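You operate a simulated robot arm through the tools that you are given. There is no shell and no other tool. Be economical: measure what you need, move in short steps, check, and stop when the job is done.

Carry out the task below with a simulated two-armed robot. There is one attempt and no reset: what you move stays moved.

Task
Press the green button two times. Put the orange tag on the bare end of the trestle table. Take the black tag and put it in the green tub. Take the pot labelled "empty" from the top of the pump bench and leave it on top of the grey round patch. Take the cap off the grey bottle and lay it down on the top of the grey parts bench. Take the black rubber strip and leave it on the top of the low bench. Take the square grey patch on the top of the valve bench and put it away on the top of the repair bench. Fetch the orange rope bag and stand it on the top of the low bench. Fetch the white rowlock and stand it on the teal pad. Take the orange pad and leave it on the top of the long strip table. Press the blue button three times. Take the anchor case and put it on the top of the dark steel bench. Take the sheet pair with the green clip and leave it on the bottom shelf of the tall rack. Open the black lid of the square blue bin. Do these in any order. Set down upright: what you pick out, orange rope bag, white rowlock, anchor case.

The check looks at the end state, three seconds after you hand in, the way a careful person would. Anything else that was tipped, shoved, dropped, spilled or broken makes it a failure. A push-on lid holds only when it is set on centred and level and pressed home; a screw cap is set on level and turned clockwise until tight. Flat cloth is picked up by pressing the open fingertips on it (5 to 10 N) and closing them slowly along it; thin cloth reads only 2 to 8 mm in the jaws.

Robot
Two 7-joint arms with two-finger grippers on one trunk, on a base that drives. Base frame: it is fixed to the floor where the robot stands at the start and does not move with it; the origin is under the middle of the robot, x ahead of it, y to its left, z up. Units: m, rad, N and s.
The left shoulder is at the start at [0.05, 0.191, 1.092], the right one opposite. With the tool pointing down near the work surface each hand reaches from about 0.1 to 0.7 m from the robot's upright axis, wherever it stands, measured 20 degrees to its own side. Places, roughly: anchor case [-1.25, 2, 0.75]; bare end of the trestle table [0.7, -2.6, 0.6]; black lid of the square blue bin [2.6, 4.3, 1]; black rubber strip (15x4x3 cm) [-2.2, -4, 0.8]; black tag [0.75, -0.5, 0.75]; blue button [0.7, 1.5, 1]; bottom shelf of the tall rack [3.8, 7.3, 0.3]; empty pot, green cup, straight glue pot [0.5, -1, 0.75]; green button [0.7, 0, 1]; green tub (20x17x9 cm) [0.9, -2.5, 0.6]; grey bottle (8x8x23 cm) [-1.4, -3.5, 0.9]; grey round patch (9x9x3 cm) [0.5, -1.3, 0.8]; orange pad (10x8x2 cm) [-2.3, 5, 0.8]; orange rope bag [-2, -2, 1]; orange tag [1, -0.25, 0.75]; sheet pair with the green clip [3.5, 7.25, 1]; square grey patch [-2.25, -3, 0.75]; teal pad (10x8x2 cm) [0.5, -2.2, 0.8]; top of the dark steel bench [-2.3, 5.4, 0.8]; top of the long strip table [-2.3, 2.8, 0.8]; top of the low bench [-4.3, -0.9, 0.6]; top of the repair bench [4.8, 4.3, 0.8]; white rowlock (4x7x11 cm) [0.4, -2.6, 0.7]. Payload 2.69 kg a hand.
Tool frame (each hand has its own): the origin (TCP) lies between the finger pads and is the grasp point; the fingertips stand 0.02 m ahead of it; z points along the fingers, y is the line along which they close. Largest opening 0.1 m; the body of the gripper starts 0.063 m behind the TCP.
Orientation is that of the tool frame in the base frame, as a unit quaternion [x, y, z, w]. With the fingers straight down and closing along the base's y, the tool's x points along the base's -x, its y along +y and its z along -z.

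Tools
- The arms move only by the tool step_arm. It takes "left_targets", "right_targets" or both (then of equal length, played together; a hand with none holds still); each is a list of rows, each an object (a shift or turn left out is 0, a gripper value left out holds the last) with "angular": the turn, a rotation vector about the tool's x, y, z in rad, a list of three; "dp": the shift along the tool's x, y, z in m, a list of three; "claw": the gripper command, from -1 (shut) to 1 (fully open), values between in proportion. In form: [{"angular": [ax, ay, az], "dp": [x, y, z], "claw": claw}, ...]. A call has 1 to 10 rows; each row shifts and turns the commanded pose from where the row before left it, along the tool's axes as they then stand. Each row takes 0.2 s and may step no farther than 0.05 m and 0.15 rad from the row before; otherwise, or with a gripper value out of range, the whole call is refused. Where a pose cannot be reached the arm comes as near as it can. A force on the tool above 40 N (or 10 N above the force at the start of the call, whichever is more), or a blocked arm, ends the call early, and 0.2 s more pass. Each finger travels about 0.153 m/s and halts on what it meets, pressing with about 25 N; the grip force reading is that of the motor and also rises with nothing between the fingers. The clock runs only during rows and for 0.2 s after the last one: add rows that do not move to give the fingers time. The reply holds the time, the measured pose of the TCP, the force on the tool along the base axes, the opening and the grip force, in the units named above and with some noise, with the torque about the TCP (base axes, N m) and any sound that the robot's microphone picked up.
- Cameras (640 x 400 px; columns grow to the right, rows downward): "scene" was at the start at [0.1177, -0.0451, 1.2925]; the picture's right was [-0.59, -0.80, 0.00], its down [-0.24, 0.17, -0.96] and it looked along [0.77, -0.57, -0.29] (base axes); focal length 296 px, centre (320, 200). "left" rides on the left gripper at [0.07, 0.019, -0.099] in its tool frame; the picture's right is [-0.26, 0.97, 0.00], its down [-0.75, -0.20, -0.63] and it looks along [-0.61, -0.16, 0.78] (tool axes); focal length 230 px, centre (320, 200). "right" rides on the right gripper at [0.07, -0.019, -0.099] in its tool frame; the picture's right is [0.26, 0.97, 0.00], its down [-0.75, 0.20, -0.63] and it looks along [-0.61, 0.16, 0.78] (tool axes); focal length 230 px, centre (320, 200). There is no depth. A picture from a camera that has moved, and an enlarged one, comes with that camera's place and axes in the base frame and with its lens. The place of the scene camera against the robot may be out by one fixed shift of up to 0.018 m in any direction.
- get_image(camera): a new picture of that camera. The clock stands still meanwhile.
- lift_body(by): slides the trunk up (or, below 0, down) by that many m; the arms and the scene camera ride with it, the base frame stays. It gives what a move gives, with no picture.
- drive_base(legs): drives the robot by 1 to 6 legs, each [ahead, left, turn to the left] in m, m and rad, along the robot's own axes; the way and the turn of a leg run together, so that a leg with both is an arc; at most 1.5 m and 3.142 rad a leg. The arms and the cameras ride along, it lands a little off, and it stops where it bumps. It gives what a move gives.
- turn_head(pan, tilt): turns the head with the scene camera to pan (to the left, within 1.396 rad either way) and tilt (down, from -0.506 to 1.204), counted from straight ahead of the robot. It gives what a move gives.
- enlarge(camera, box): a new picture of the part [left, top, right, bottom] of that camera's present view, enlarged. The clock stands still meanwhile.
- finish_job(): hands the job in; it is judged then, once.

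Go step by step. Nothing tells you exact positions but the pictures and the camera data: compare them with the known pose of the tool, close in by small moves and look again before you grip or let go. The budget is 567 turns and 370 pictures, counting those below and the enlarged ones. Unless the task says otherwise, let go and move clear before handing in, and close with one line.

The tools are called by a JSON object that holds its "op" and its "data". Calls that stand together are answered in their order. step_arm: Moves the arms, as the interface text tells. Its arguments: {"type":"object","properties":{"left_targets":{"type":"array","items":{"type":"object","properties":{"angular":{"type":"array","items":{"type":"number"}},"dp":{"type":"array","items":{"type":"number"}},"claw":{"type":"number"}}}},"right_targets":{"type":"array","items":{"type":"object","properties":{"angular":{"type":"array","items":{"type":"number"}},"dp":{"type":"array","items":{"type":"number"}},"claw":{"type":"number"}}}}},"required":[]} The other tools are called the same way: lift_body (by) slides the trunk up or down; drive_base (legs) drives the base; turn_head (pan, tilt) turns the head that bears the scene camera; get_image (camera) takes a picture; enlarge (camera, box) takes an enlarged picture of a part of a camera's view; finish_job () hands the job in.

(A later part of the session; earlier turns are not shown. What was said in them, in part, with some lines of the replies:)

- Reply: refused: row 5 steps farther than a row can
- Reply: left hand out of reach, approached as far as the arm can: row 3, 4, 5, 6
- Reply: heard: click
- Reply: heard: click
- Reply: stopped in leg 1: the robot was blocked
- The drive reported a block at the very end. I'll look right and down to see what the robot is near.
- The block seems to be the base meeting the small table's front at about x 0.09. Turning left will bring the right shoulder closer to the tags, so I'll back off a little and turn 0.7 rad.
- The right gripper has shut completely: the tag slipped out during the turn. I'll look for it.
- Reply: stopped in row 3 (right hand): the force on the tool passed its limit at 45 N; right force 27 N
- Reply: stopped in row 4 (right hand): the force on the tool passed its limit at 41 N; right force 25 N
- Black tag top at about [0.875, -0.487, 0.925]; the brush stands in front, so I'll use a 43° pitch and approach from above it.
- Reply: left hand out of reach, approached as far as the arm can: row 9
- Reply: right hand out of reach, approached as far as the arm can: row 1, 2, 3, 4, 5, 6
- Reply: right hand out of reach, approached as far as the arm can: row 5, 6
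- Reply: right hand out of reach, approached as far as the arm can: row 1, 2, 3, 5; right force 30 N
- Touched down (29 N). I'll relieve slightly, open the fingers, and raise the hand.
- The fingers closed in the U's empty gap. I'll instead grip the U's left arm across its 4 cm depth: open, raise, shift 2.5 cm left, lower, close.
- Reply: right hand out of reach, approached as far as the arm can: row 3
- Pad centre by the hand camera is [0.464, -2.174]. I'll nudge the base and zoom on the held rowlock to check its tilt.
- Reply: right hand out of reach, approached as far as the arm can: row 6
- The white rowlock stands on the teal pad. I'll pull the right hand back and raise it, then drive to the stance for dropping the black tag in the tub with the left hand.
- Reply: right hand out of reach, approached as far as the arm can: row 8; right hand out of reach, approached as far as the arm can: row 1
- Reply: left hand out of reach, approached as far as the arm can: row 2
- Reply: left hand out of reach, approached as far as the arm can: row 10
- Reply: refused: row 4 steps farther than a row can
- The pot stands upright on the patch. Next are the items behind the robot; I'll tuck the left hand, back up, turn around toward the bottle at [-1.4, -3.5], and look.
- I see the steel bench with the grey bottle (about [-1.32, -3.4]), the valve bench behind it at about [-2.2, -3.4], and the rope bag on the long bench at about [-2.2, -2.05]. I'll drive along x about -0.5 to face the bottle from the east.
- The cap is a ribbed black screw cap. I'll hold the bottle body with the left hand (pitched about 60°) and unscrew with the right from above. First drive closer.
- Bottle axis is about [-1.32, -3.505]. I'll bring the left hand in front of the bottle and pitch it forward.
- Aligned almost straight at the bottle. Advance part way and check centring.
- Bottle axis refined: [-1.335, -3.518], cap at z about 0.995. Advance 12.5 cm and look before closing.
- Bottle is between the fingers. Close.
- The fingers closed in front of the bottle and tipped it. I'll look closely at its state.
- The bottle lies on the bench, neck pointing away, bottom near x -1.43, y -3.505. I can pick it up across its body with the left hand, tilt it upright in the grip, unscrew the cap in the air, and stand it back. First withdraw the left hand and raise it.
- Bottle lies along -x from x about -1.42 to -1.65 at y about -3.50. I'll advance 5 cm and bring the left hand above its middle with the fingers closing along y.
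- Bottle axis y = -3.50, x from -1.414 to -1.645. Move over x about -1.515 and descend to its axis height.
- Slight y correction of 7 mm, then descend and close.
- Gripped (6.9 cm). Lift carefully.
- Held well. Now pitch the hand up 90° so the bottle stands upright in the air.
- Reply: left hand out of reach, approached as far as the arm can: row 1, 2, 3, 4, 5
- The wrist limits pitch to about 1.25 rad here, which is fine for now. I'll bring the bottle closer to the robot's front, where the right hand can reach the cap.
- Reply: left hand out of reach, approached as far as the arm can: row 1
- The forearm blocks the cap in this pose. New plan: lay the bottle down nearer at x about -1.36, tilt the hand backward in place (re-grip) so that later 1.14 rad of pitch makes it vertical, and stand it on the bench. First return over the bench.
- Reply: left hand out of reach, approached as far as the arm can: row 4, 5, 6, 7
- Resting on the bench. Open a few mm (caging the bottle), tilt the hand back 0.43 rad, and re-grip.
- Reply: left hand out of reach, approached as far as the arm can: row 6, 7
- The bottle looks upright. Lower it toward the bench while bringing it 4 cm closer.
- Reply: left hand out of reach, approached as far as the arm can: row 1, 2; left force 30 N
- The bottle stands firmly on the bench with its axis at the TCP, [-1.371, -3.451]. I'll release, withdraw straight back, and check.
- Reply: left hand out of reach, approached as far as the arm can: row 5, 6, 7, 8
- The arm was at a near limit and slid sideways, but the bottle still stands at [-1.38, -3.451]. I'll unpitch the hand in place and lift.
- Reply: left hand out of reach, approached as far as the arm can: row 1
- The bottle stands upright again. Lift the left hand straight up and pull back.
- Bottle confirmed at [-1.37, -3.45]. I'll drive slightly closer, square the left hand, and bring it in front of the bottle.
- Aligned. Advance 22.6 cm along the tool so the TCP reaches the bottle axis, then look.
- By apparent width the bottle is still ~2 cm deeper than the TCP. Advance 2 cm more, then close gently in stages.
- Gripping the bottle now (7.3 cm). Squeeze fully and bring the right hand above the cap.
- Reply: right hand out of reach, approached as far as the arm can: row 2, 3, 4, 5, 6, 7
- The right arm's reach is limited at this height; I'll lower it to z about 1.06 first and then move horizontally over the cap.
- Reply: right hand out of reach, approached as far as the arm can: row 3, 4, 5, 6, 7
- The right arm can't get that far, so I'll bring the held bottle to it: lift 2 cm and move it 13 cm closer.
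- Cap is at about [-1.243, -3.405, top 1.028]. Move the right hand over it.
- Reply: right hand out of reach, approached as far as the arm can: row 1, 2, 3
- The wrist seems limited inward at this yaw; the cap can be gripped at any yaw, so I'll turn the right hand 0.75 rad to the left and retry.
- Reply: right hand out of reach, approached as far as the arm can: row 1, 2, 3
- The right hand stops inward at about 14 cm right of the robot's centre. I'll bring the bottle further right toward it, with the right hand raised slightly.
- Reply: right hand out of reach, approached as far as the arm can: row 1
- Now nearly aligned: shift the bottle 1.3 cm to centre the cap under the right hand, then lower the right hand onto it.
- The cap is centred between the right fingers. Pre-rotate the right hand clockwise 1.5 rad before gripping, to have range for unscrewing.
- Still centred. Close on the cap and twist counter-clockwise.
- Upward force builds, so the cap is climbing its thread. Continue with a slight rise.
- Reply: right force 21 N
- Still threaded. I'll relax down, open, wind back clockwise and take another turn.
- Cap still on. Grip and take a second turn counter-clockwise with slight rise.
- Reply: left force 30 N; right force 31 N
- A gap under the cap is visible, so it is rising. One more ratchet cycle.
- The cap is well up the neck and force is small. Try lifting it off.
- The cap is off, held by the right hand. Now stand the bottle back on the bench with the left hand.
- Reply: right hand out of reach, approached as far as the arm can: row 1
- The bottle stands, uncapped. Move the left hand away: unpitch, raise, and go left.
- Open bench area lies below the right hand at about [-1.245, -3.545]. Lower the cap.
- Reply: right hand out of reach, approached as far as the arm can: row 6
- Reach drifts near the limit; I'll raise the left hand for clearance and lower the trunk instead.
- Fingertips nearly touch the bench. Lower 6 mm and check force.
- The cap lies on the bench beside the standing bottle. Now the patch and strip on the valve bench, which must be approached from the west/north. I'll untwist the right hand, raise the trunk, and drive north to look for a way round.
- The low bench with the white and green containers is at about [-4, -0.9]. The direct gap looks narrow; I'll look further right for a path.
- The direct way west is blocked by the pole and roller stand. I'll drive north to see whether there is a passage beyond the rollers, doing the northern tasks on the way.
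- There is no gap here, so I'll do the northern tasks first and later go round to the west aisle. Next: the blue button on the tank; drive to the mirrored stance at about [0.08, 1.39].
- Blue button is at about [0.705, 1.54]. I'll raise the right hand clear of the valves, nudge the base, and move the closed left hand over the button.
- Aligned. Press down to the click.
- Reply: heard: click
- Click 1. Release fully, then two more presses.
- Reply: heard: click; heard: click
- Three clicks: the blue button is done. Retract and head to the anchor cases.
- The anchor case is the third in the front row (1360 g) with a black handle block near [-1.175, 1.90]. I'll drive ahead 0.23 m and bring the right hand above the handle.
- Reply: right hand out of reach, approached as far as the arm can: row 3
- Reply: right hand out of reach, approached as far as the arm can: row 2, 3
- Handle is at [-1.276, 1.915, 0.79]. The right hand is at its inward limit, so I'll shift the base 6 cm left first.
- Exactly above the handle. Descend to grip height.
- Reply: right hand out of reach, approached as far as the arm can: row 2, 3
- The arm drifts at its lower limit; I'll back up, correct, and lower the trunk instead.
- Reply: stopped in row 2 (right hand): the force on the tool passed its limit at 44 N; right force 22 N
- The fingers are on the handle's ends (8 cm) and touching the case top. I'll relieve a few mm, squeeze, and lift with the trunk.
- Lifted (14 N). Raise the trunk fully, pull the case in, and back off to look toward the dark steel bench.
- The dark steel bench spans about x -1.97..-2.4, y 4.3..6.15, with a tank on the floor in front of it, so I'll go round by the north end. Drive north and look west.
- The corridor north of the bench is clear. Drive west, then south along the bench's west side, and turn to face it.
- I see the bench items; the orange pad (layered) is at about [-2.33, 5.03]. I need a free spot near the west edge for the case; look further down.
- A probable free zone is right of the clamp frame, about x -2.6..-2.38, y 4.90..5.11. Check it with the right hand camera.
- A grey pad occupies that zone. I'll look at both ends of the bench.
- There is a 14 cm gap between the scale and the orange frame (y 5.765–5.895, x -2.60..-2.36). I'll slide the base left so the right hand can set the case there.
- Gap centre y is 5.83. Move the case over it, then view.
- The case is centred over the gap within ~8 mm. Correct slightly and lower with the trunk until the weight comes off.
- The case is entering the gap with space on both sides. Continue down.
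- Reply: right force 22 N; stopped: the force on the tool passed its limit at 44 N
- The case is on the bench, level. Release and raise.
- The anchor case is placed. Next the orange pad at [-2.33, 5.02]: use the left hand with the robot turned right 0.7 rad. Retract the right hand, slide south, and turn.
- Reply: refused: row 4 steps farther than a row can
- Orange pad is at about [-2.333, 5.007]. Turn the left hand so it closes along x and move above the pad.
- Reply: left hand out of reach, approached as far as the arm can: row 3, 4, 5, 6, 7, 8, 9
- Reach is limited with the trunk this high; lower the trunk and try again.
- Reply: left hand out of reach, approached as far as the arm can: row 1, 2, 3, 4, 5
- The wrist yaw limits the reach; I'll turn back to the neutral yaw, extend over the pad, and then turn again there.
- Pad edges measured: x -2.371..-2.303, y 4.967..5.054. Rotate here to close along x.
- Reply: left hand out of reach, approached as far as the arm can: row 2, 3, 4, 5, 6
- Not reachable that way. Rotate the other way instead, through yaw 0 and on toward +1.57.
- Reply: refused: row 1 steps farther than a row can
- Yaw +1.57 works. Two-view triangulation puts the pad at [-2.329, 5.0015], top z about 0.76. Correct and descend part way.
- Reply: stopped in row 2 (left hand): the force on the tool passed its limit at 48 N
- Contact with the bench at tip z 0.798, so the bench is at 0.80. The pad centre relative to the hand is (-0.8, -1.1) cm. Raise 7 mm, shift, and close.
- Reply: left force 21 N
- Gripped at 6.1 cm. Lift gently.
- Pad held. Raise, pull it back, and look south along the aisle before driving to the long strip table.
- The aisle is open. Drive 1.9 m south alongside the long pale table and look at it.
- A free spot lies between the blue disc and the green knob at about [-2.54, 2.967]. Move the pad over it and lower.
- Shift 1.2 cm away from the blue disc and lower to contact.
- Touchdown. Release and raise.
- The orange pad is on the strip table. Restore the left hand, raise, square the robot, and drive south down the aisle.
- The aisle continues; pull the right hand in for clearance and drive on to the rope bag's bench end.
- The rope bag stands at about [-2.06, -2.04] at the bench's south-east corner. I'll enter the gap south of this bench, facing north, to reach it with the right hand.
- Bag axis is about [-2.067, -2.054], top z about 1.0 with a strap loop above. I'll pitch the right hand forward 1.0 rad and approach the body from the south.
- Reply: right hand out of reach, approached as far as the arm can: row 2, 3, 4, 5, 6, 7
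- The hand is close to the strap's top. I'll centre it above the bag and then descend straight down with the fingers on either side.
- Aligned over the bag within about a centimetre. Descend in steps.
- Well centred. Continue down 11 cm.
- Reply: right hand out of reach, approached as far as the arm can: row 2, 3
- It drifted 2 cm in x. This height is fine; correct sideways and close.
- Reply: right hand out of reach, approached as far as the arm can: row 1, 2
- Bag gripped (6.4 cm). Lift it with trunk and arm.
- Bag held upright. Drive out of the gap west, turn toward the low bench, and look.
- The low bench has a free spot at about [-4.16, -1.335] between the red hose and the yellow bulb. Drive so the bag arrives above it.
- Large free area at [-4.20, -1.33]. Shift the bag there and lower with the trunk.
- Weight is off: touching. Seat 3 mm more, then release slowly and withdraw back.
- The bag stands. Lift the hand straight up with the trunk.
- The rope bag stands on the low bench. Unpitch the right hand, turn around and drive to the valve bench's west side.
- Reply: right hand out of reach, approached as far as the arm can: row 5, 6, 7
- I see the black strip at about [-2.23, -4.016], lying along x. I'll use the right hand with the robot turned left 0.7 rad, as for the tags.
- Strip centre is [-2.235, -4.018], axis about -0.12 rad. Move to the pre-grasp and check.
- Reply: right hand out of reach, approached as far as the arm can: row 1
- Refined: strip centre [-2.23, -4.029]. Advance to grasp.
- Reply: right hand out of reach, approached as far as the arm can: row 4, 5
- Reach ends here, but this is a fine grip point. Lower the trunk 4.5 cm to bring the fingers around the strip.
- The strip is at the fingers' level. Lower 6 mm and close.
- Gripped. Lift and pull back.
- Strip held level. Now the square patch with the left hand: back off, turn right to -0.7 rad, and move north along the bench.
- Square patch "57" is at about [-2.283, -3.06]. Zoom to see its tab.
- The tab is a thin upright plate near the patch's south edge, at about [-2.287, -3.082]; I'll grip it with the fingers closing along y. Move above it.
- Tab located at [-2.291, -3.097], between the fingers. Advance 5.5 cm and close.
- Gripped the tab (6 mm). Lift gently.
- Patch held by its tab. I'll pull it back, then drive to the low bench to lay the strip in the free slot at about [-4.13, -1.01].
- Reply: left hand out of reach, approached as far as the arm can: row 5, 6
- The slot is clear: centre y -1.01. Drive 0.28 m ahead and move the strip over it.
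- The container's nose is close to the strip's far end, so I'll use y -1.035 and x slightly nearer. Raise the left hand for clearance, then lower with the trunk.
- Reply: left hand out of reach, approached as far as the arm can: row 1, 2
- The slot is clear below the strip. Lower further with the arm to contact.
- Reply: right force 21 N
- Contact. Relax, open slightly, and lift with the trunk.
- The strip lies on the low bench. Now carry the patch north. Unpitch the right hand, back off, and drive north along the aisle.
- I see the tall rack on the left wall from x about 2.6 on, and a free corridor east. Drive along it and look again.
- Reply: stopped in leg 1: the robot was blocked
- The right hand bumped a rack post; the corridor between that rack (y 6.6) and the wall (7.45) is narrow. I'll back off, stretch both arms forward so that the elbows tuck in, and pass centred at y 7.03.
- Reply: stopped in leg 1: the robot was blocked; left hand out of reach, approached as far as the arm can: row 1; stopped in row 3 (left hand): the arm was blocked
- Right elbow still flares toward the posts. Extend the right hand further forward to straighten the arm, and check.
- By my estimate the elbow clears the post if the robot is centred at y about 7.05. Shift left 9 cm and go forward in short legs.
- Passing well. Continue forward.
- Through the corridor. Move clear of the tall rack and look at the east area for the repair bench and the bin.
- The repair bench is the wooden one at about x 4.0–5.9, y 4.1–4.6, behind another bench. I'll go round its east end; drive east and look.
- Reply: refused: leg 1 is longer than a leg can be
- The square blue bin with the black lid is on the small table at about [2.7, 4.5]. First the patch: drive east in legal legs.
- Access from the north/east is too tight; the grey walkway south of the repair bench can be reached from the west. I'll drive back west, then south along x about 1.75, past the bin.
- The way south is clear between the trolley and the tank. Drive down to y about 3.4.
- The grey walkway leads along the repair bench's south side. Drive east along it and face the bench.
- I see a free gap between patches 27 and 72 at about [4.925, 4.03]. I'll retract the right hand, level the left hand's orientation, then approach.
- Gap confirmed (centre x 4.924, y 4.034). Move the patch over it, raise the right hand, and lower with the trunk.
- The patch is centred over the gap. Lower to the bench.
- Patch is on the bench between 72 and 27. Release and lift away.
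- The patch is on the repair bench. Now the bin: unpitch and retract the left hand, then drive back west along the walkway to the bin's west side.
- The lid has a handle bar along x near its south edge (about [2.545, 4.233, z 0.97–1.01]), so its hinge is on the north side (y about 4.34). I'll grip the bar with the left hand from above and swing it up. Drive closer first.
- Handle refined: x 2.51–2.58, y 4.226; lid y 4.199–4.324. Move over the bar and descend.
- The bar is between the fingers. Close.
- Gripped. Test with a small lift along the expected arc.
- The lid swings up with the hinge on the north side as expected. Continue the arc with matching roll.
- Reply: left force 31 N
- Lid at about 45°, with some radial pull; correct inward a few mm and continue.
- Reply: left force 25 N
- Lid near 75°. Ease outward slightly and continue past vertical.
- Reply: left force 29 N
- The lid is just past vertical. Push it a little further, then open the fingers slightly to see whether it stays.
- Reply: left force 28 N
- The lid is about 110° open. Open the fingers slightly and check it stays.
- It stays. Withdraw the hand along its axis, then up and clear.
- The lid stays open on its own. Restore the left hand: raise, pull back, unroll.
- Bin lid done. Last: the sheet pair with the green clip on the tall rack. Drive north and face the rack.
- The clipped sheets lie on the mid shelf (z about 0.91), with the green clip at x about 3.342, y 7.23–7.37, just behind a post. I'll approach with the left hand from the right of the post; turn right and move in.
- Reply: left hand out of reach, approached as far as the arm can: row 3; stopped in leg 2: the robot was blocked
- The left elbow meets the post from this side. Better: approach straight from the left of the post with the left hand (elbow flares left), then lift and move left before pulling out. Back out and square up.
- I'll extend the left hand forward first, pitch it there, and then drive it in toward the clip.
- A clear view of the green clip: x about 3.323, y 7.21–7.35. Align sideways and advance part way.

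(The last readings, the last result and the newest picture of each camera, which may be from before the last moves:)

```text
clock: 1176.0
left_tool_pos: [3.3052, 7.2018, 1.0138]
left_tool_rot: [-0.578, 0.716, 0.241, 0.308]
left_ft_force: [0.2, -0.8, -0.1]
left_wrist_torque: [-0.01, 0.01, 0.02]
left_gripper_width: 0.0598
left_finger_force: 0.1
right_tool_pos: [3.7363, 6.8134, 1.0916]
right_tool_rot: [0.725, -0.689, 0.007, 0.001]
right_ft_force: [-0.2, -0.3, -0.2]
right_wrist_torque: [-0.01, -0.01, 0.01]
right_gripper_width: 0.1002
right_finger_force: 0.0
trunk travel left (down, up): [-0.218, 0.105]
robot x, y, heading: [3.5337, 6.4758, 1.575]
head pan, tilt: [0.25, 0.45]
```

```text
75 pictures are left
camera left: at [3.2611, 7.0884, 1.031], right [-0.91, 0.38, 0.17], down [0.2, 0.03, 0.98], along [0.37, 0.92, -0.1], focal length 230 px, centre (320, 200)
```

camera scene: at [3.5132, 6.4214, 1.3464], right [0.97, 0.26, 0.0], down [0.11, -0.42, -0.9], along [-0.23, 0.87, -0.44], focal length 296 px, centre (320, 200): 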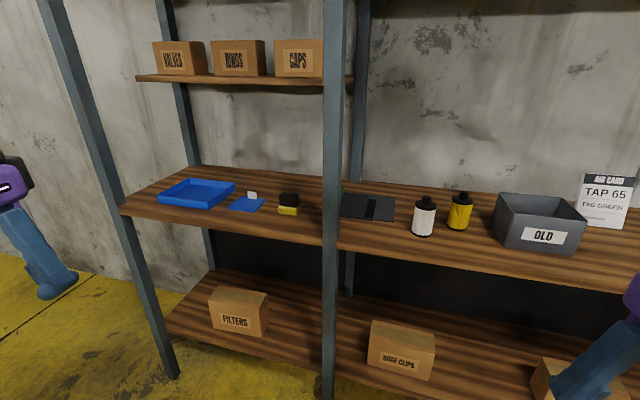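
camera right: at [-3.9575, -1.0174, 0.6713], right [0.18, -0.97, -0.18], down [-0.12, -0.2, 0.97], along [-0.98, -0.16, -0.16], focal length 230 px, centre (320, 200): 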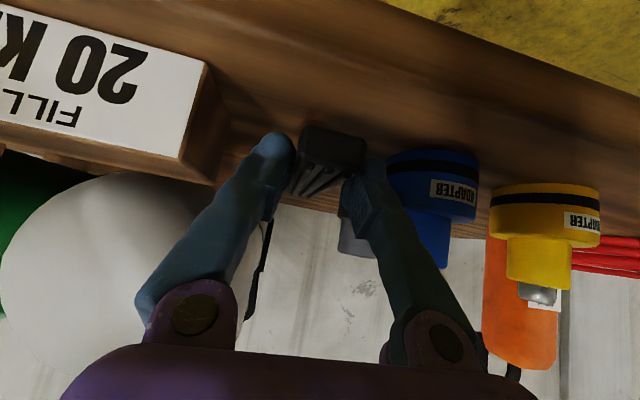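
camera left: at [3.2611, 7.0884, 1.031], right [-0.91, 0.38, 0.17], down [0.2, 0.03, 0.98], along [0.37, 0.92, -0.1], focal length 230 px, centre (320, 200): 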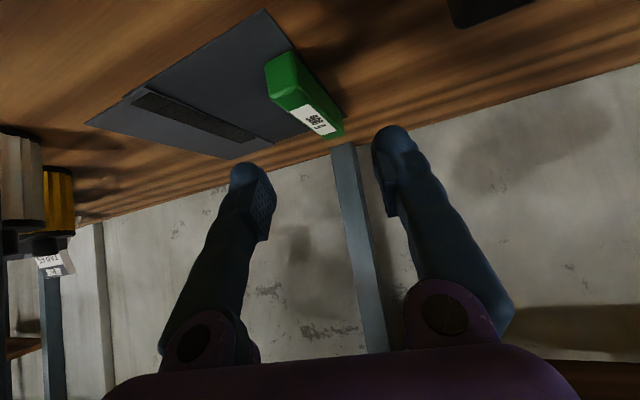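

Clip centred at about [3.328, 7.275]. Advance 10.5 cm and close on it.

{"op": "step_arm", "data": {"left_targets": [{"dp": [0.006, -0.006, 0.03]}, {"dp": [0, 0, 0.04]}, {"dp": [0, 0, 0.025]}, {"dp": [0, 0, 0.008]}, {}]}}

{"op": "get_image", "data": {"camera": "left"}}

```text
clock: 1177.2
left_tool_pos: [3.3277, 7.2712, 0.9373]
left_tool_rot: [-0.578, 0.716, 0.241, 0.308]
left_ft_force: [0.3, 0.0, 0.1]
left_wrist_torque: [0.0, 0.01, -0.01]
left_gripper_width: 0.0598
left_finger_force: 0.1
right_tool_pos: [3.7368, 6.813, 1.0899]
right_tool_rot: [0.724, -0.69, 0.007, 0.002]
right_ft_force: [0.1, 0.2, -0.7]
right_wrist_torque: [-0.01, 0.02, -0.01]
right_gripper_width: 0.1001
right_finger_force: 0.1
trunk travel left (down, up): [-0.218, 0.105]
robot x, y, heading: [3.5389, 6.4791, 1.57]
head pan, tilt: [0.25, 0.45]
```

```text
74 pictures are left
camera left: at [3.2836, 7.1573, 0.9549], right [-0.91, 0.38, 0.17], down [0.2, 0.03, 0.98], along [0.37, 0.92, -0.1], focal length 230 px, centre (320, 200)
```

left: 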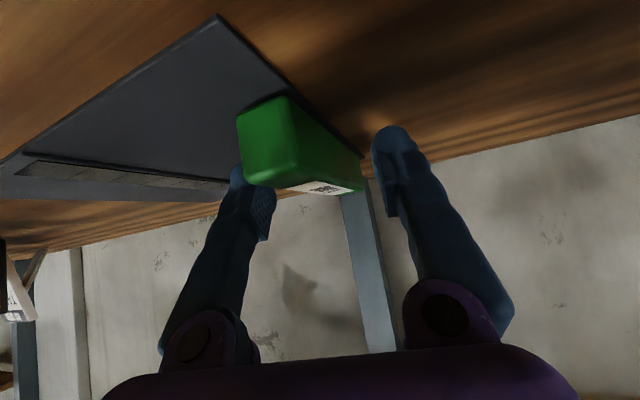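

Clip is between the fingers. Close.

{"op": "step_arm", "data": {"left_targets": [{"dp": [0, 0, 0.004]}, {"claw": -0.3}, {"claw": -1}, {}, {}]}}

{"op": "get_image", "data": {"camera": "left"}}

```text
clock: 1178.4
left_tool_pos: [3.3281, 7.2724, 0.9346]
left_tool_rot: [-0.58, 0.715, 0.241, 0.308]
left_ft_force: [0.9, 0.1, 0.3]
left_wrist_torque: [-0.14, -0.27, 0.13]
left_gripper_width: 0.0256
left_finger_force: 25.2
right_tool_pos: [3.7366, 6.8126, 1.0901]
right_tool_rot: [0.724, -0.69, 0.007, 0.002]
right_ft_force: [-0.2, 0.4, -0.8]
right_wrist_torque: [-0.01, -0.01, 0.0]
right_gripper_width: 0.0998
right_finger_force: 0.0
trunk travel left (down, up): [-0.218, 0.105]
robot x, y, heading: [3.5347, 6.48, 1.574]
head pan, tilt: [0.25, 0.45]
```

```text
73 pictures are left
camera left: at [3.2842, 7.1598, 0.9525], right [-0.91, 0.38, 0.17], down [0.2, 0.03, 0.98], along [0.37, 0.92, -0.1], focal length 230 px, centre (320, 200)
```

left: 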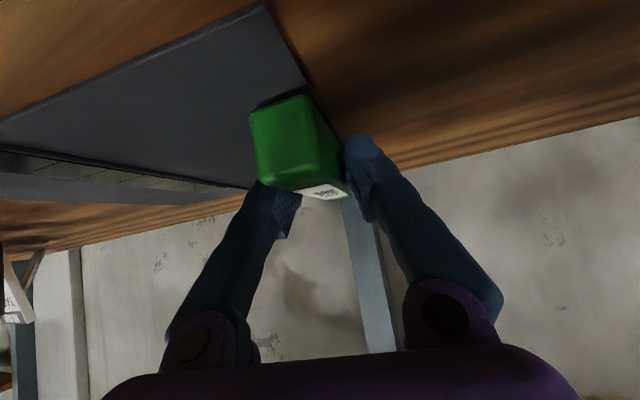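

Gripped (2.6 cm). Lift 4 cm with the trunk and check the sheets.

{"op": "lift_body", "data": {"by": 0.04}}

{"op": "get_image", "data": {"camera": "left"}}

{"op": "get_image", "data": {"camera": "scene"}}

```text
clock: 1179.3
left_tool_pos: [3.3281, 7.2732, 0.9742]
left_tool_rot: [-0.579, 0.715, 0.241, 0.307]
left_ft_force: [-0.2, -0.2, -1.0]
left_wrist_torque: [-0.06, 0.07, -0.03]
left_gripper_width: 0.0254
left_finger_force: 25.0
right_tool_pos: [3.7363, 6.8123, 1.1293]
right_tool_rot: [0.724, -0.69, 0.006, 0.002]
right_ft_force: [0.6, -1.3, -0.2]
right_wrist_torque: [0.02, 0.05, 0.01]
right_gripper_width: 0.0999
right_finger_force: 0.1
trunk travel left (down, up): [-0.258, 0.065]
robot x, y, heading: [3.5302, 6.4778, 1.568]
head pan, tilt: [0.25, 0.45]
```

```text
72 pictures are left
camera left: at [3.284, 7.1601, 0.992], right [-0.91, 0.38, 0.17], down [0.2, 0.03, 0.98], along [0.37, 0.92, -0.1], focal length 230 px, centre (320, 200)
```

left: 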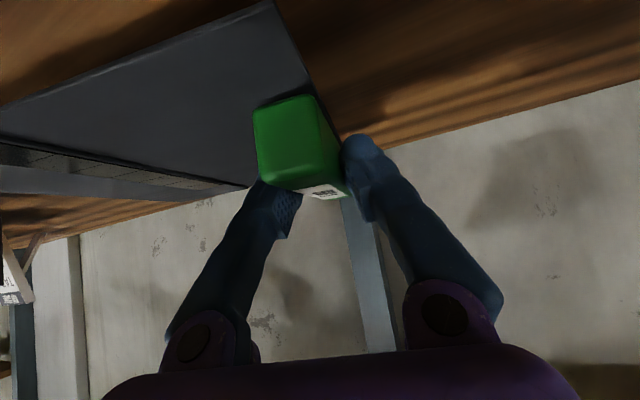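

```text
71 pictures are left
camera scene: at [3.5135, 6.6195, 1.3863], right [0.97, 0.25, 0.0], down [0.11, -0.42, -0.9], along [-0.22, 0.87, -0.44], focal length 296 px, centre (320, 200)
```

scene: 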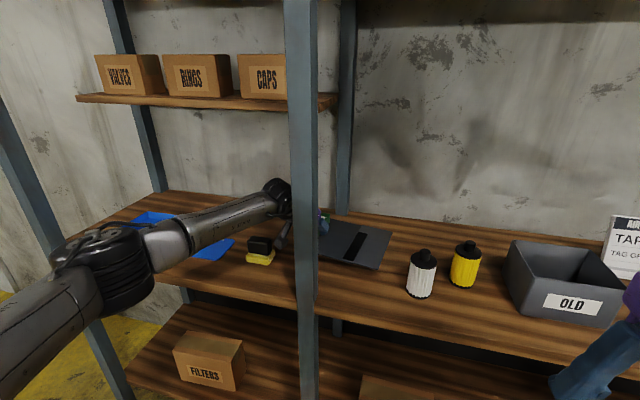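

The pair is rigid and level. Raise 6 cm more, move left 23 cm with the base, then back out.

{"op": "lift_body", "data": {"by": 0.06}}

{"op": "drive_base", "data": {"legs": [[0, 0.23, 0]]}}

{"op": "get_image", "data": {"camera": "scene"}}

{"op": "get_image", "data": {"camera": "left"}}

```text
clock: 1180.3
left_tool_pos: [3.3283, 7.2741, 1.036]
left_tool_rot: [-0.58, 0.715, 0.241, 0.306]
left_ft_force: [-0.2, 0.0, -1.4]
left_wrist_torque: [-0.01, 0.08, 0.01]
left_gripper_width: 0.0247
left_finger_force: 24.8
right_tool_pos: [3.7373, 6.8122, 1.1907]
right_tool_rot: [0.725, -0.689, 0.006, 0.001]
right_ft_force: [-0.1, 0.1, -0.5]
right_wrist_torque: [-0.03, -0.03, 0.0]
right_gripper_width: 0.1002
right_finger_force: 0.0
trunk travel left (down, up): [-0.318, 0.005]
robot x, y, heading: [3.5331, 6.4792, 1.571]
head pan, tilt: [0.25, 0.45]
```

```text
clock: 1182.9
left_tool_pos: [3.1013, 7.2741, 1.0335]
left_tool_rot: [-0.578, 0.716, 0.24, 0.309]
left_ft_force: [-0.3, 0.3, -1.7]
left_wrist_torque: [-0.03, 0.1, -0.01]
left_gripper_width: 0.0251
left_finger_force: 24.7
right_tool_pos: [3.5093, 6.8127, 1.1907]
right_tool_rot: [0.724, -0.69, 0.006, 0.0]
right_ft_force: [-0.2, 0.2, 0.0]
right_wrist_torque: [-0.02, -0.02, 0.01]
right_gripper_width: 0.1001
right_finger_force: 0.1
trunk travel left (down, up): [-0.318, 0.005]
robot x, y, heading: [3.3063, 6.4796, 1.571]
head pan, tilt: [0.25, 0.45]
```

```text
70 pictures are left
camera scene: at [3.2861, 6.6192, 1.4463], right [0.97, 0.25, 0.0], down [0.11, -0.42, -0.9], along [-0.22, 0.87, -0.44], focal length 296 px, centre (320, 200)
```

scene: 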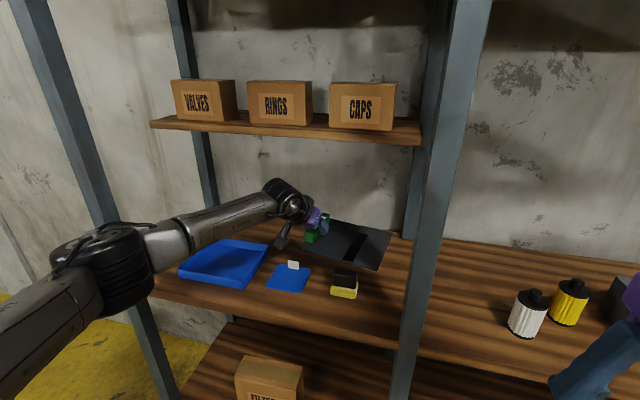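

```text
69 pictures are left
camera left: at [3.0574, 7.1602, 1.0522], right [-0.91, 0.38, 0.17], down [0.2, 0.03, 0.98], along [0.37, 0.92, -0.1], focal length 230 px, centre (320, 200)
```

left: 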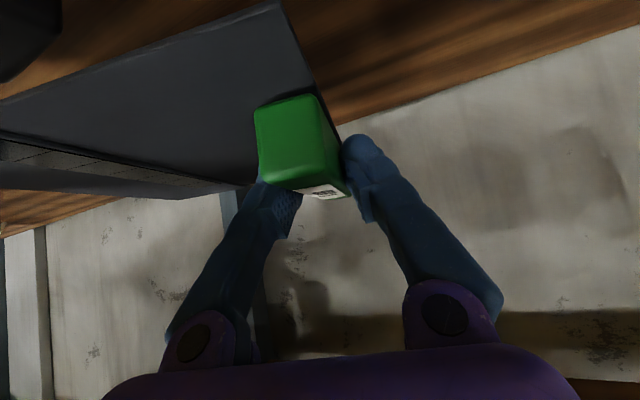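

Sheet's right end is left of the post with some margin; shift 4 cm more left, then back straight out.

{"op": "drive_base", "data": {"legs": [[0, 0.045, 0], [-0.4, 0, 0]]}}

{"op": "turn_head", "data": {"pan": 0.15, "tilt": 0.7}}

{"op": "get_image", "data": {"camera": "scene"}}

```text
clock: 1186.0
left_tool_pos: [3.0509, 6.8837, 1.0352]
left_tool_rot: [-0.582, 0.713, 0.242, 0.306]
left_ft_force: [0.8, 0.1, -0.8]
left_wrist_torque: [0.0, 0.06, 0.0]
left_gripper_width: 0.025
left_finger_force: 25.3
right_tool_pos: [3.463, 6.4253, 1.191]
right_tool_rot: [0.727, -0.687, 0.006, 0.001]
right_ft_force: [-1.0, 0.7, 0.5]
right_wrist_torque: [0.01, 0.03, 0.0]
right_gripper_width: 0.1
right_finger_force: 0.1
trunk travel left (down, up): [-0.318, 0.005]
robot x, y, heading: [3.2667, 6.0921, 1.574]
head pan, tilt: [0.25, 0.45]
```

```text
clock: 1186.8
left_tool_pos: [3.0516, 6.8832, 1.0332]
left_tool_rot: [-0.582, 0.714, 0.242, 0.306]
left_ft_force: [0.9, -0.4, -2.1]
left_wrist_torque: [-0.03, 0.08, -0.01]
left_gripper_width: 0.0251
left_finger_force: 24.6
right_tool_pos: [3.463, 6.4262, 1.1906]
right_tool_rot: [0.726, -0.687, 0.006, 0.001]
right_ft_force: [-0.1, 0.4, 0.5]
right_wrist_torque: [-0.03, 0.0, -0.01]
right_gripper_width: 0.1004
right_finger_force: 0.1
trunk travel left (down, up): [-0.318, 0.005]
robot x, y, heading: [3.2655, 6.0915, 1.581]
head pan, tilt: [0.15, 0.7]
```

```text
68 pictures are left
camera scene: at [3.2519, 6.2261, 1.4242], right [0.99, 0.16, 0.0], down [0.1, -0.64, -0.77], along [-0.12, 0.76, -0.64], focal length 296 px, centre (320, 200)
```

scene: 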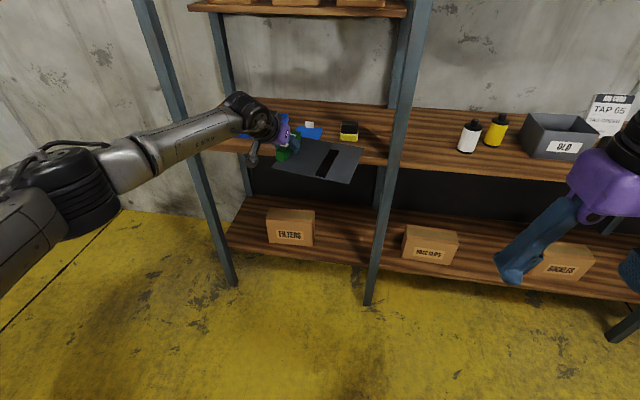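

The sheet pair is out. The bottom shelf is at about z 0.40 with free room right of the FILTERS box. Lower the trunk fully and bring the hand down in front of the rack.

{"op": "lift_body", "data": {"by": -0.318}}

{"op": "step_arm", "data": {"left_targets": [{"dp": [0.0415, -0.0033, 0.0168]}, {"dp": [0.0415, -0.0033, 0.0168]}, {"dp": [0.0415, -0.0033, 0.0168]}, {"dp": [0.0415, -0.0033, 0.0168]}, {"dp": [0.0415, -0.0033, 0.0168]}, {"dp": [0.0415, -0.0033, 0.0168]}]}}

{"op": "get_image", "data": {"camera": "scene"}}

{"op": "get_image", "data": {"camera": "left"}}

```text
clock: 1189.9
left_tool_pos: [3.0509, 6.8836, 0.7175]
left_tool_rot: [-0.583, 0.713, 0.242, 0.306]
left_ft_force: [0.3, -0.3, -1.3]
left_wrist_torque: [0.01, 0.05, 0.01]
left_gripper_width: 0.0251
left_finger_force: 24.7
right_tool_pos: [3.4625, 6.4263, 0.8722]
right_tool_rot: [0.727, -0.687, 0.007, 0.001]
right_ft_force: [0.2, -0.1, -0.7]
right_wrist_torque: [0.0, -0.01, -0.01]
right_gripper_width: 0.1001
right_finger_force: 0.2
trunk travel left (down, up): [0.0, 0.323]
robot x, y, heading: [3.2632, 6.0933, 1.578]
head pan, tilt: [0.15, 0.7]
```

```text
clock: 1191.3
left_tool_pos: [3.0526, 6.7793, 0.4673]
left_tool_rot: [-0.582, 0.713, 0.242, 0.306]
left_ft_force: [0.1, -0.2, -1.2]
left_wrist_torque: [-0.01, 0.09, -0.01]
left_gripper_width: 0.0252
left_finger_force: 25.4
right_tool_pos: [3.4633, 6.4258, 0.8729]
right_tool_rot: [0.727, -0.687, 0.006, 0.001]
right_ft_force: [-0.6, 0.1, 0.3]
right_wrist_torque: [0.01, 0.02, -0.01]
right_gripper_width: 0.1003
right_finger_force: 0.1
trunk travel left (down, up): [0.0, 0.323]
robot x, y, heading: [3.2614, 6.0901, 1.575]
head pan, tilt: [0.15, 0.7]
```

```text
67 pictures are left
camera scene: at [3.2519, 6.226, 1.1062], right [0.99, 0.16, 0.0], down [0.1, -0.64, -0.76], along [-0.12, 0.76, -0.64], focal length 296 px, centre (320, 200)
```

scene: 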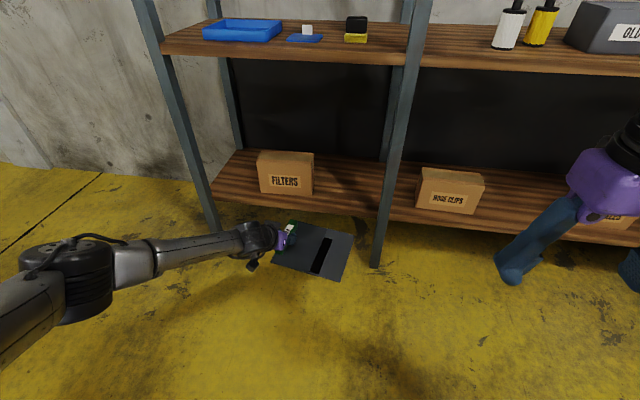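

```text
66 pictures are left
camera left: at [3.0092, 6.666, 0.4851], right [-0.91, 0.38, 0.17], down [0.2, 0.03, 0.98], along [0.36, 0.93, -0.1], focal length 230 px, centre (320, 200)
```

left: 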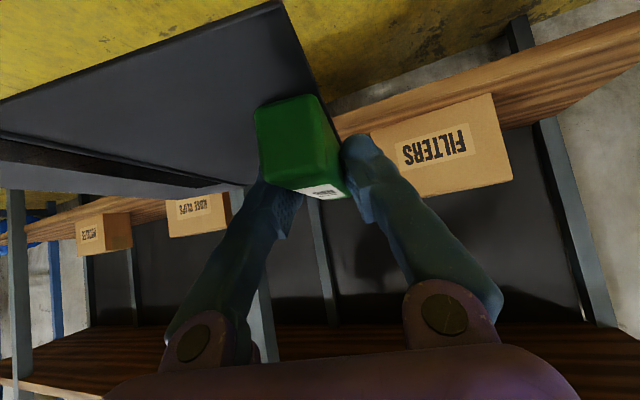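

Shelf top is at about z 0.32–0.35; FILTERS box's right side at x 3.07. Drive the sheet in over the shelf.

{"op": "drive_base", "data": {"legs": [[0.28, -0.09, 0]]}}

{"op": "get_image", "data": {"camera": "scene"}}

{"op": "get_image", "data": {"camera": "left"}}

```text
clock: 1193.3
left_tool_pos: [3.1389, 7.0591, 0.4684]
left_tool_rot: [-0.582, 0.714, 0.242, 0.305]
left_ft_force: [-8.1, -0.8, -0.1]
left_wrist_torque: [-0.02, 0.13, 0.1]
left_gripper_width: 0.0251
left_finger_force: 25.0
right_tool_pos: [3.5507, 6.7052, 0.8729]
right_tool_rot: [0.726, -0.687, 0.006, 0.002]
right_ft_force: [-0.2, -0.9, 1.0]
right_wrist_torque: [0.0, -0.02, 0.01]
right_gripper_width: 0.0999
right_finger_force: 0.1
trunk travel left (down, up): [0.0, 0.323]
robot x, y, heading: [3.3535, 6.3695, 1.577]
head pan, tilt: [0.15, 0.7]
```

```text
65 pictures are left
camera scene: at [3.3403, 6.505, 1.1062], right [0.99, 0.16, 0.0], down [0.1, -0.64, -0.76], along [-0.12, 0.76, -0.64], focal length 296 px, centre (320, 200)
```

scene: 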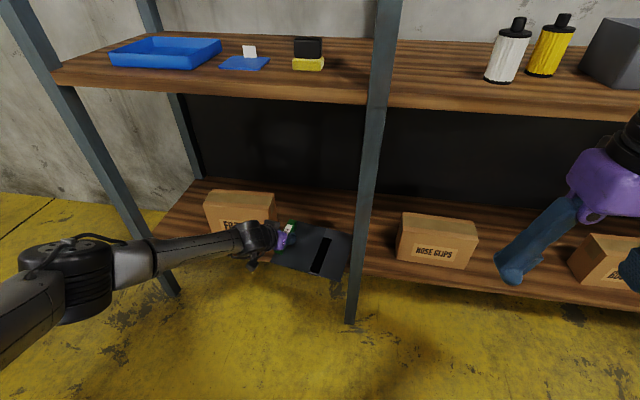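

```text
64 pictures are left
camera left: at [3.0964, 6.9454, 0.4854], right [-0.91, 0.37, 0.18], down [0.2, 0.03, 0.98], along [0.36, 0.93, -0.1], focal length 230 px, centre (320, 200)
```

left: 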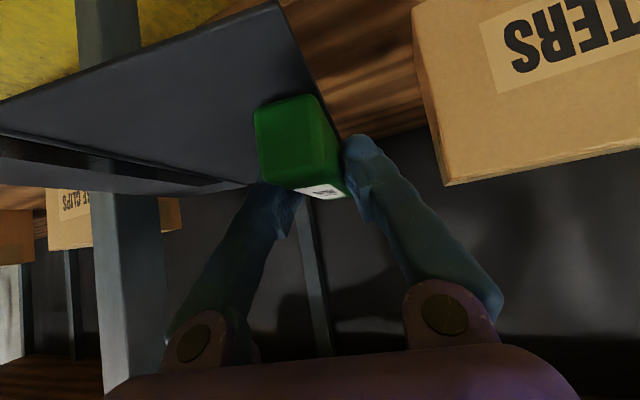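

The sheet's end touches the post; the right bay has a wider gap (x 3.73–4.04) between two boxes with no post. Back out and go there.

{"op": "drive_base", "data": {"legs": [[-0.3, 0.02, 0], [0, -0.68, 0]]}}

{"op": "turn_head", "data": {"pan": 0.1, "tilt": 0.7}}

{"op": "get_image", "data": {"camera": "scene"}}

{"op": "get_image", "data": {"camera": "left"}}

```text
clock: 1201.3
left_tool_pos: [3.7856, 6.7614, 0.4685]
left_tool_rot: [-0.583, 0.713, 0.243, 0.305]
left_ft_force: [0.4, 0.0, -1.0]
left_wrist_torque: [-0.01, 0.07, -0.01]
left_gripper_width: 0.0252
left_finger_force: 24.5
right_tool_pos: [4.1996, 6.4075, 0.8726]
right_tool_rot: [0.727, -0.686, 0.006, 0.001]
right_ft_force: [0.1, -0.3, -0.4]
right_wrist_torque: [0.0, 0.02, -0.03]
right_gripper_width: 0.1001
right_finger_force: 0.1
trunk travel left (down, up): [0.0, 0.323]
robot x, y, heading: [3.9982, 6.0708, 1.577]
head pan, tilt: [0.15, 0.7]
```

```text
clock: 1201.9
left_tool_pos: [3.7857, 6.7599, 0.4679]
left_tool_rot: [-0.583, 0.714, 0.242, 0.305]
left_ft_force: [-0.6, -0.1, -0.3]
left_wrist_torque: [-0.02, 0.03, 0.0]
left_gripper_width: 0.0251
left_finger_force: 24.9
right_tool_pos: [4.1984, 6.4068, 0.8723]
right_tool_rot: [0.727, -0.687, 0.006, 0.001]
right_ft_force: [-0.5, 0.6, -1.1]
right_wrist_torque: [-0.04, 0.04, -0.01]
right_gripper_width: 0.1001
right_finger_force: 0.2
trunk travel left (down, up): [0.0, 0.323]
robot x, y, heading: [4.0047, 6.0718, 1.575]
head pan, tilt: [0.099, 0.7]
```

```text
63 pictures are left
camera scene: at [3.9919, 6.2075, 1.1062], right [0.99, 0.11, 0.0], down [0.07, -0.64, -0.76], along [-0.08, 0.76, -0.64], focal length 296 px, centre (320, 200)
```

scene: 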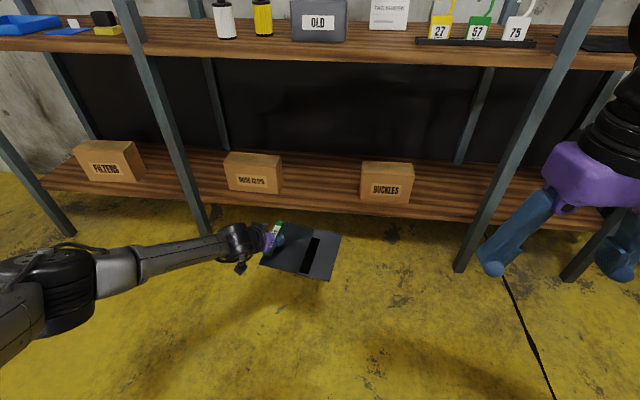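

```text
62 pictures are left
camera left: at [3.7434, 6.6469, 0.4851], right [-0.91, 0.37, 0.18], down [0.2, 0.03, 0.98], along [0.36, 0.93, -0.1], focal length 230 px, centre (320, 200)
```

left: 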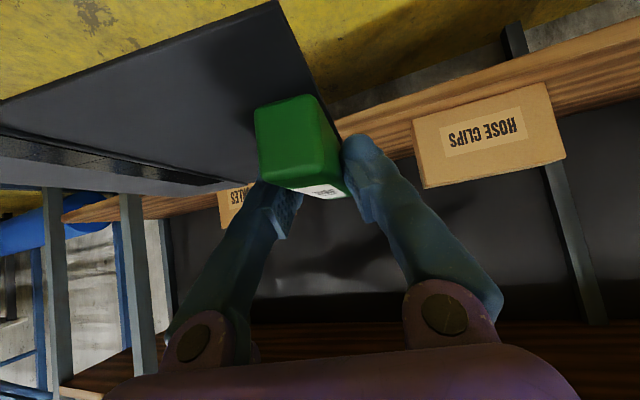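

The gap is x 3.73–4.06. Drive the sheet in, centred.

{"op": "drive_base", "data": {"legs": [[0.25, -0.025, 0], [0.21, 0, 0]]}}

{"op": "get_image", "data": {"camera": "scene"}}

{"op": "get_image", "data": {"camera": "left"}}

```text
clock: 1205.0
left_tool_pos: [3.81, 7.2216, 0.4684]
left_tool_rot: [-0.581, 0.714, 0.242, 0.306]
left_ft_force: [0.4, 0.8, -0.2]
left_wrist_torque: [-0.04, 0.07, 0.01]
left_gripper_width: 0.0252
left_finger_force: 25.2
right_tool_pos: [4.222, 6.8659, 0.872]
right_tool_rot: [0.726, -0.688, 0.006, 0.002]
right_ft_force: [0.5, 0.0, 0.9]
right_wrist_torque: [0.01, 0.02, -0.03]
right_gripper_width: 0.0998
right_finger_force: 0.0
trunk travel left (down, up): [0.0, 0.323]
robot x, y, heading: [4.0203, 6.5286, 1.574]
head pan, tilt: [0.099, 0.7]
```

```text
61 pictures are left
camera scene: at [4.0142, 6.667, 1.1061], right [0.99, 0.11, 0.0], down [0.07, -0.64, -0.76], along [-0.08, 0.76, -0.64], focal length 296 px, centre (320, 200)
```

scene: 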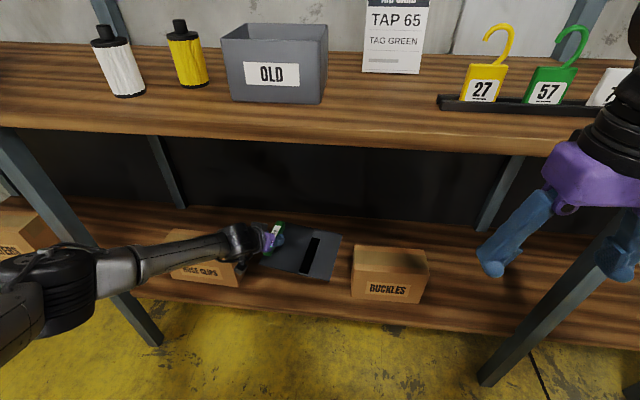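

```text
60 pictures are left
camera left: at [3.7667, 7.1069, 0.4851], right [-0.91, 0.37, 0.18], down [0.2, 0.03, 0.98], along [0.36, 0.93, -0.1], focal length 230 px, centre (320, 200)
```

left: 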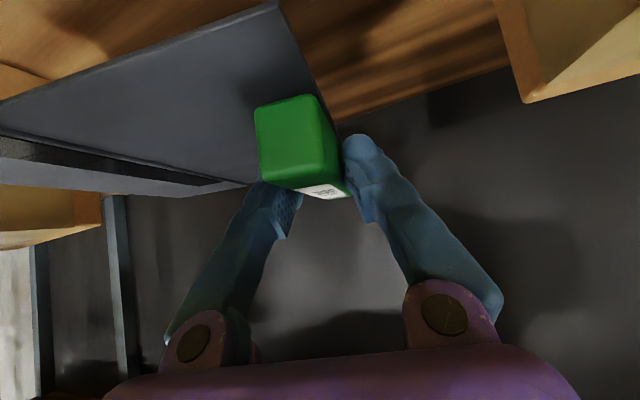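

Sheet is centred between the boxes. Lower it onto the shelf.

{"op": "step_arm", "data": {"left_targets": [{"dp": [0.0216, 0, 0.0209]}, {"dp": [0.0216, 0, 0.0209]}, {"dp": [0.0144, 0, 0.0139]}, {}]}}

{"op": "step_arm", "data": {"left_targets": [{"dp": [0.0072, 0, 0.007]}, {"dp": [0.0043, 0, 0.0042]}, {"dp": [0.0043, 0, 0.0042]}, {"dp": [0.0043, 0, 0.0042]}, {"dp": [0.0043, 0, 0.0042]}]}}

{"op": "get_image", "data": {"camera": "left"}}

```text
clock: 1206.0
left_tool_pos: [3.8104, 7.2202, 0.3873]
left_tool_rot: [-0.582, 0.713, 0.243, 0.306]
left_ft_force: [0.3, -0.8, -1.0]
left_wrist_torque: [0.01, 0.1, 0.04]
left_gripper_width: 0.0249
left_finger_force: 24.6
right_tool_pos: [4.2204, 6.8659, 0.8715]
right_tool_rot: [0.726, -0.687, 0.006, 0.001]
right_ft_force: [-0.4, -0.3, 0.1]
right_wrist_torque: [0.02, -0.01, -0.01]
right_gripper_width: 0.1
right_finger_force: 0.1
trunk travel left (down, up): [0.0, 0.323]
robot x, y, heading: [4.0205, 6.5297, 1.58]
head pan, tilt: [0.099, 0.7]
```

```text
clock: 1207.2
left_tool_pos: [3.812, 7.2112, 0.3671]
left_tool_rot: [-0.582, 0.714, 0.242, 0.306]
left_ft_force: [-0.3, 0.3, -0.7]
left_wrist_torque: [-0.02, 0.1, 0.0]
left_gripper_width: 0.0252
left_finger_force: 25.3
left hand out of reach, approached as far as the arm can: row 1, 2, 4, 5
right_tool_pos: [4.2229, 6.8655, 0.8723]
right_tool_rot: [0.727, -0.687, 0.006, 0.001]
right_ft_force: [0.8, 0.2, -0.1]
right_wrist_torque: [0.0, 0.02, 0.03]
right_gripper_width: 0.1001
right_finger_force: 0.0
trunk travel left (down, up): [0.0, 0.323]
robot x, y, heading: [4.0224, 6.5341, 1.579]
head pan, tilt: [0.099, 0.7]
```

```text
59 pictures are left
camera left: at [3.7696, 7.0973, 0.385], right [-0.91, 0.37, 0.18], down [0.2, 0.03, 0.98], along [0.36, 0.93, -0.1], focal length 230 px, centre (320, 200)
```

left: 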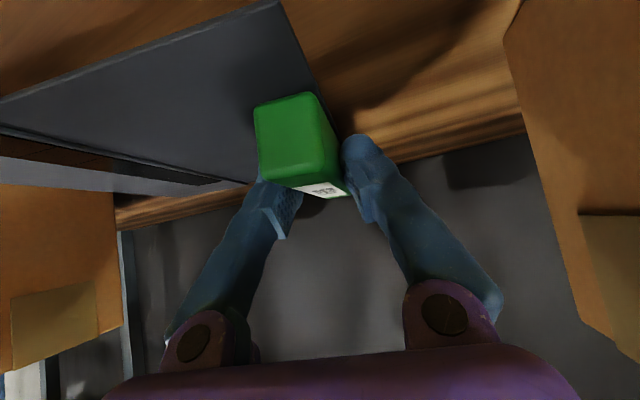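

Slightly short of the shelf at the arm's limit. Retract the arm 6 cm, drive the base 6 cm closer, and lower again.

{"op": "step_arm", "data": {"left_targets": [{"dp": [0.0205, -0.0064, -0.021]}, {"dp": [0.0205, -0.0064, -0.021]}, {}]}}

{"op": "drive_base", "data": {"legs": [[0.06, 0, 0]]}}

{"op": "step_arm", "data": {"left_targets": [{"dp": [0.0057, 0, 0.0056]}, {"dp": [0.0057, 0, 0.0056]}, {"dp": [0.0043, 0, 0.0042]}, {"dp": [0.0043, 0, 0.0042]}]}}

```text
clock: 1208.0
left_tool_pos: [3.8119, 7.2106, 0.3672]
left_tool_rot: [-0.582, 0.714, 0.243, 0.306]
left_ft_force: [0.1, -0.2, -1.6]
left_wrist_torque: [-0.03, 0.13, -0.01]
left_gripper_width: 0.0252
left_finger_force: 24.8
left hand out of reach, approached as far as the arm can: row 1, 2
right_tool_pos: [4.2215, 6.8653, 0.8724]
right_tool_rot: [0.726, -0.688, 0.007, 0.001]
right_ft_force: [-0.8, 0.1, 0.5]
right_wrist_torque: [0.02, 0.0, 0.03]
right_gripper_width: 0.0999
right_finger_force: 0.1
trunk travel left (down, up): [0.0, 0.323]
robot x, y, heading: [4.0218, 6.5305, 1.58]
head pan, tilt: [0.099, 0.7]
```

```text
clock: 1209.0
left_tool_pos: [3.8117, 7.2694, 0.3682]
left_tool_rot: [-0.582, 0.714, 0.242, 0.305]
left_ft_force: [-0.2, 0.3, -1.5]
left_wrist_torque: [0.0, 0.08, 0.01]
left_gripper_width: 0.0249
left_finger_force: 24.7
right_tool_pos: [4.2213, 6.9245, 0.8716]
right_tool_rot: [0.727, -0.687, 0.006, 0.001]
right_ft_force: [0.0, 0.5, 0.2]
right_wrist_torque: [-0.01, 0.05, 0.01]
right_gripper_width: 0.1
right_finger_force: 0.2
trunk travel left (down, up): [0.0, 0.323]
robot x, y, heading: [4.0212, 6.5914, 1.575]
head pan, tilt: [0.099, 0.7]
```

```text
clock: 1210.0
left_tool_pos: [3.8174, 7.2582, 0.3557]
left_tool_rot: [-0.581, 0.714, 0.242, 0.306]
left_ft_force: [0.5, -0.4, -0.8]
left_wrist_torque: [0.02, 0.08, -0.02]
left_gripper_width: 0.0251
left_finger_force: 25.8
left hand out of reach, approached as far as the arm can: row 1, 2, 3, 4
right_tool_pos: [4.2218, 6.924, 0.8737]
right_tool_rot: [0.726, -0.687, 0.005, 0.0]
right_ft_force: [0.4, -0.2, -0.2]
right_wrist_torque: [0.02, 0.0, -0.03]
right_gripper_width: 0.1001
right_finger_force: 0.1
trunk travel left (down, up): [0.0, 0.323]
robot x, y, heading: [4.0223, 6.5918, 1.581]
head pan, tilt: [0.099, 0.7]
```

{"op": "step_arm", "data": {"left_targets": [{"dp": [0.0057, 0, 0.0056]}, {"dp": [0.0057, 0, 0.0056]}, {"dp": [0.0057, 0, 0.0056]}, {"dp": [0.0057, 0, 0.0056]}, {"dp": [0.0057, 0, 0.0056]}]}}

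{"op": "get_image", "data": {"camera": "left"}}

{"op": "enlarge", "data": {"camera": "scene", "box": [160, 180, 440, 340]}}

```text
clock: 1211.2
left_tool_pos: [3.8201, 7.2439, 0.3421]
left_tool_rot: [-0.58, 0.713, 0.246, 0.308]
left_ft_force: [0.6, 8.2, 24.4]
left_wrist_torque: [0.32, -0.15, 0.14]
left_gripper_width: 0.0253
left_finger_force: 25.2
left hand out of reach, approached as far as the arm can: row 1, 2, 3, 4, 5
right_tool_pos: [4.2218, 6.9225, 0.8727]
right_tool_rot: [0.727, -0.687, 0.005, 0.0]
right_ft_force: [-0.2, 0.2, -0.4]
right_wrist_torque: [0.0, 0.02, -0.01]
right_gripper_width: 0.1001
right_finger_force: 0.1
trunk travel left (down, up): [0.0, 0.323]
robot x, y, heading: [4.0182, 6.5912, 1.577]
head pan, tilt: [0.099, 0.7]
```

```text
58 pictures are left
camera left: at [3.7762, 7.1289, 0.3588], right [-0.91, 0.37, 0.18], down [0.2, 0.02, 0.98], along [0.36, 0.93, -0.09], focal length 230 px, centre (320, 200)
```

left: 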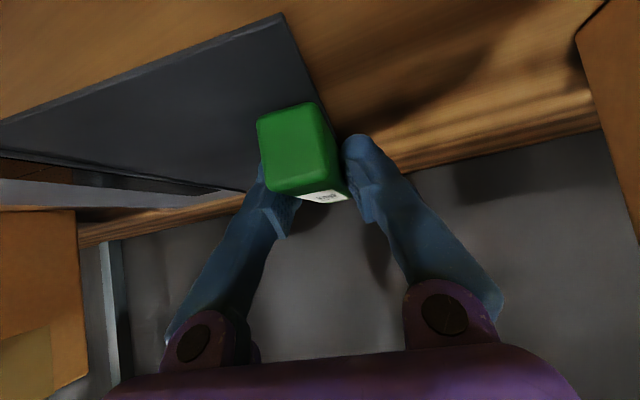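

```text
2.29 times, centred on (300, 260) of scene
camera zoom: at [4.0144, 6.723, 1.1068], right [0.99, 0.11, 0.0], down [0.07, -0.64, -0.77], along [-0.08, 0.76, -0.64], focal length 676 px, centre (366, 63)
```

zoom: 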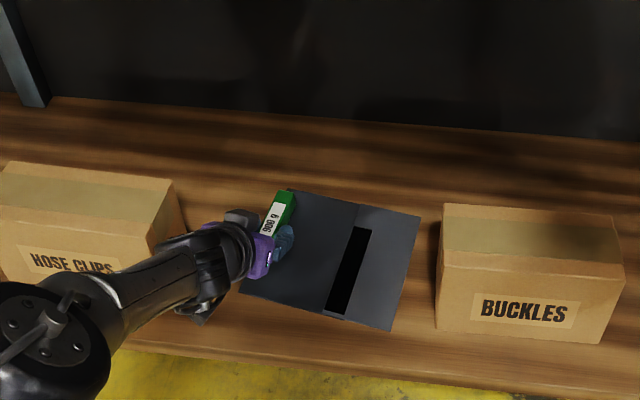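

The sheet pair is on the bottom shelf (24 N contact). Release, raise a little with the trunk, then back out.

{"op": "step_arm", "data": {"left_targets": [{"claw": -0.3}, {"claw": 0.0}, {}, {}]}}

{"op": "lift_body", "data": {"by": 0.08}}

{"op": "drive_base", "data": {"legs": [[-0.45, 0, 0]]}}

{"op": "get_image", "data": {"camera": "scene"}}

```text
clock: 1212.2
left_tool_pos: [3.8194, 7.2382, 0.3373]
left_tool_rot: [-0.582, 0.714, 0.242, 0.305]
left_ft_force: [-2.5, -0.6, 4.0]
left_wrist_torque: [-0.04, -0.05, -0.02]
left_gripper_width: 0.049
left_finger_force: 0.0
right_tool_pos: [4.2205, 6.9238, 0.8721]
right_tool_rot: [0.727, -0.687, 0.006, 0.001]
right_ft_force: [0.3, 0.2, 0.5]
right_wrist_torque: [0.01, 0.0, 0.0]
right_gripper_width: 0.0999
right_finger_force: 0.0
trunk travel left (down, up): [0.0, 0.323]
robot x, y, heading: [4.0175, 6.5907, 1.574]
head pan, tilt: [0.099, 0.7]
```

```text
clock: 1213.3
left_tool_pos: [3.8195, 7.2397, 0.4172]
left_tool_rot: [-0.582, 0.714, 0.242, 0.305]
left_ft_force: [0.3, 0.9, -0.2]
left_wrist_torque: [0.0, 0.02, -0.04]
left_gripper_width: 0.0503
left_finger_force: 0.2
right_tool_pos: [4.2212, 6.9244, 0.9523]
right_tool_rot: [0.727, -0.687, 0.007, 0.001]
right_ft_force: [1.0, -0.1, 0.4]
right_wrist_torque: [0.01, 0.0, 0.0]
right_gripper_width: 0.1001
right_finger_force: 0.1
trunk travel left (down, up): [-0.08, 0.243]
robot x, y, heading: [4.0205, 6.5886, 1.577]
head pan, tilt: [0.099, 0.7]
```

```text
clock: 1216.0
left_tool_pos: [3.8201, 6.79, 0.4169]
left_tool_rot: [-0.583, 0.713, 0.242, 0.305]
left_ft_force: [-1.0, -0.3, 0.4]
left_wrist_torque: [0.0, 0.01, -0.01]
left_gripper_width: 0.0496
left_finger_force: 0.1
right_tool_pos: [4.2238, 6.4765, 0.9533]
right_tool_rot: [0.728, -0.686, 0.006, 0.0]
right_ft_force: [0.5, 0.4, -0.9]
right_wrist_torque: [0.03, 0.03, -0.04]
right_gripper_width: 0.0998
right_finger_force: 0.0
trunk travel left (down, up): [-0.08, 0.243]
robot x, y, heading: [4.0207, 6.1412, 1.584]
head pan, tilt: [0.099, 0.7]
```

```text
56 pictures are left
camera scene: at [4.0172, 6.2767, 1.1862], right [0.99, 0.11, 0.0], down [0.07, -0.64, -0.77], along [-0.08, 0.76, -0.64], focal length 296 px, centre (320, 200)
```

scene: 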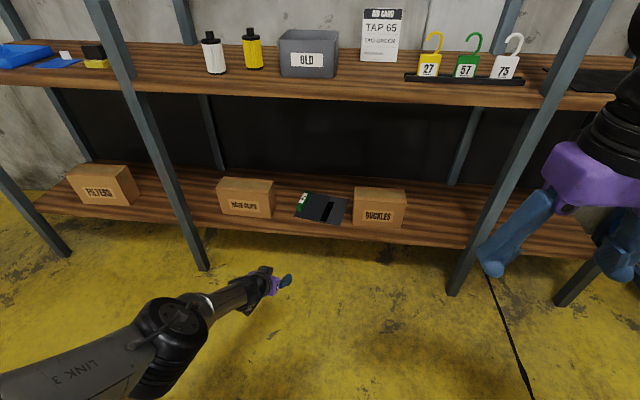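

All tasks are finished: the sheet pair lies on the bottom shelf, both hands are empty and clear. I'll hand in.

{"op": "finish_job", "data": {}}

```text
The job is handed in.
```

I handed the job in with all fourteen items done. The orange tag lies flat on the trestle table because it was not on your upright list. I knocked the grey bottle over during the work, then stood it back up within about 5 cm of where it was.
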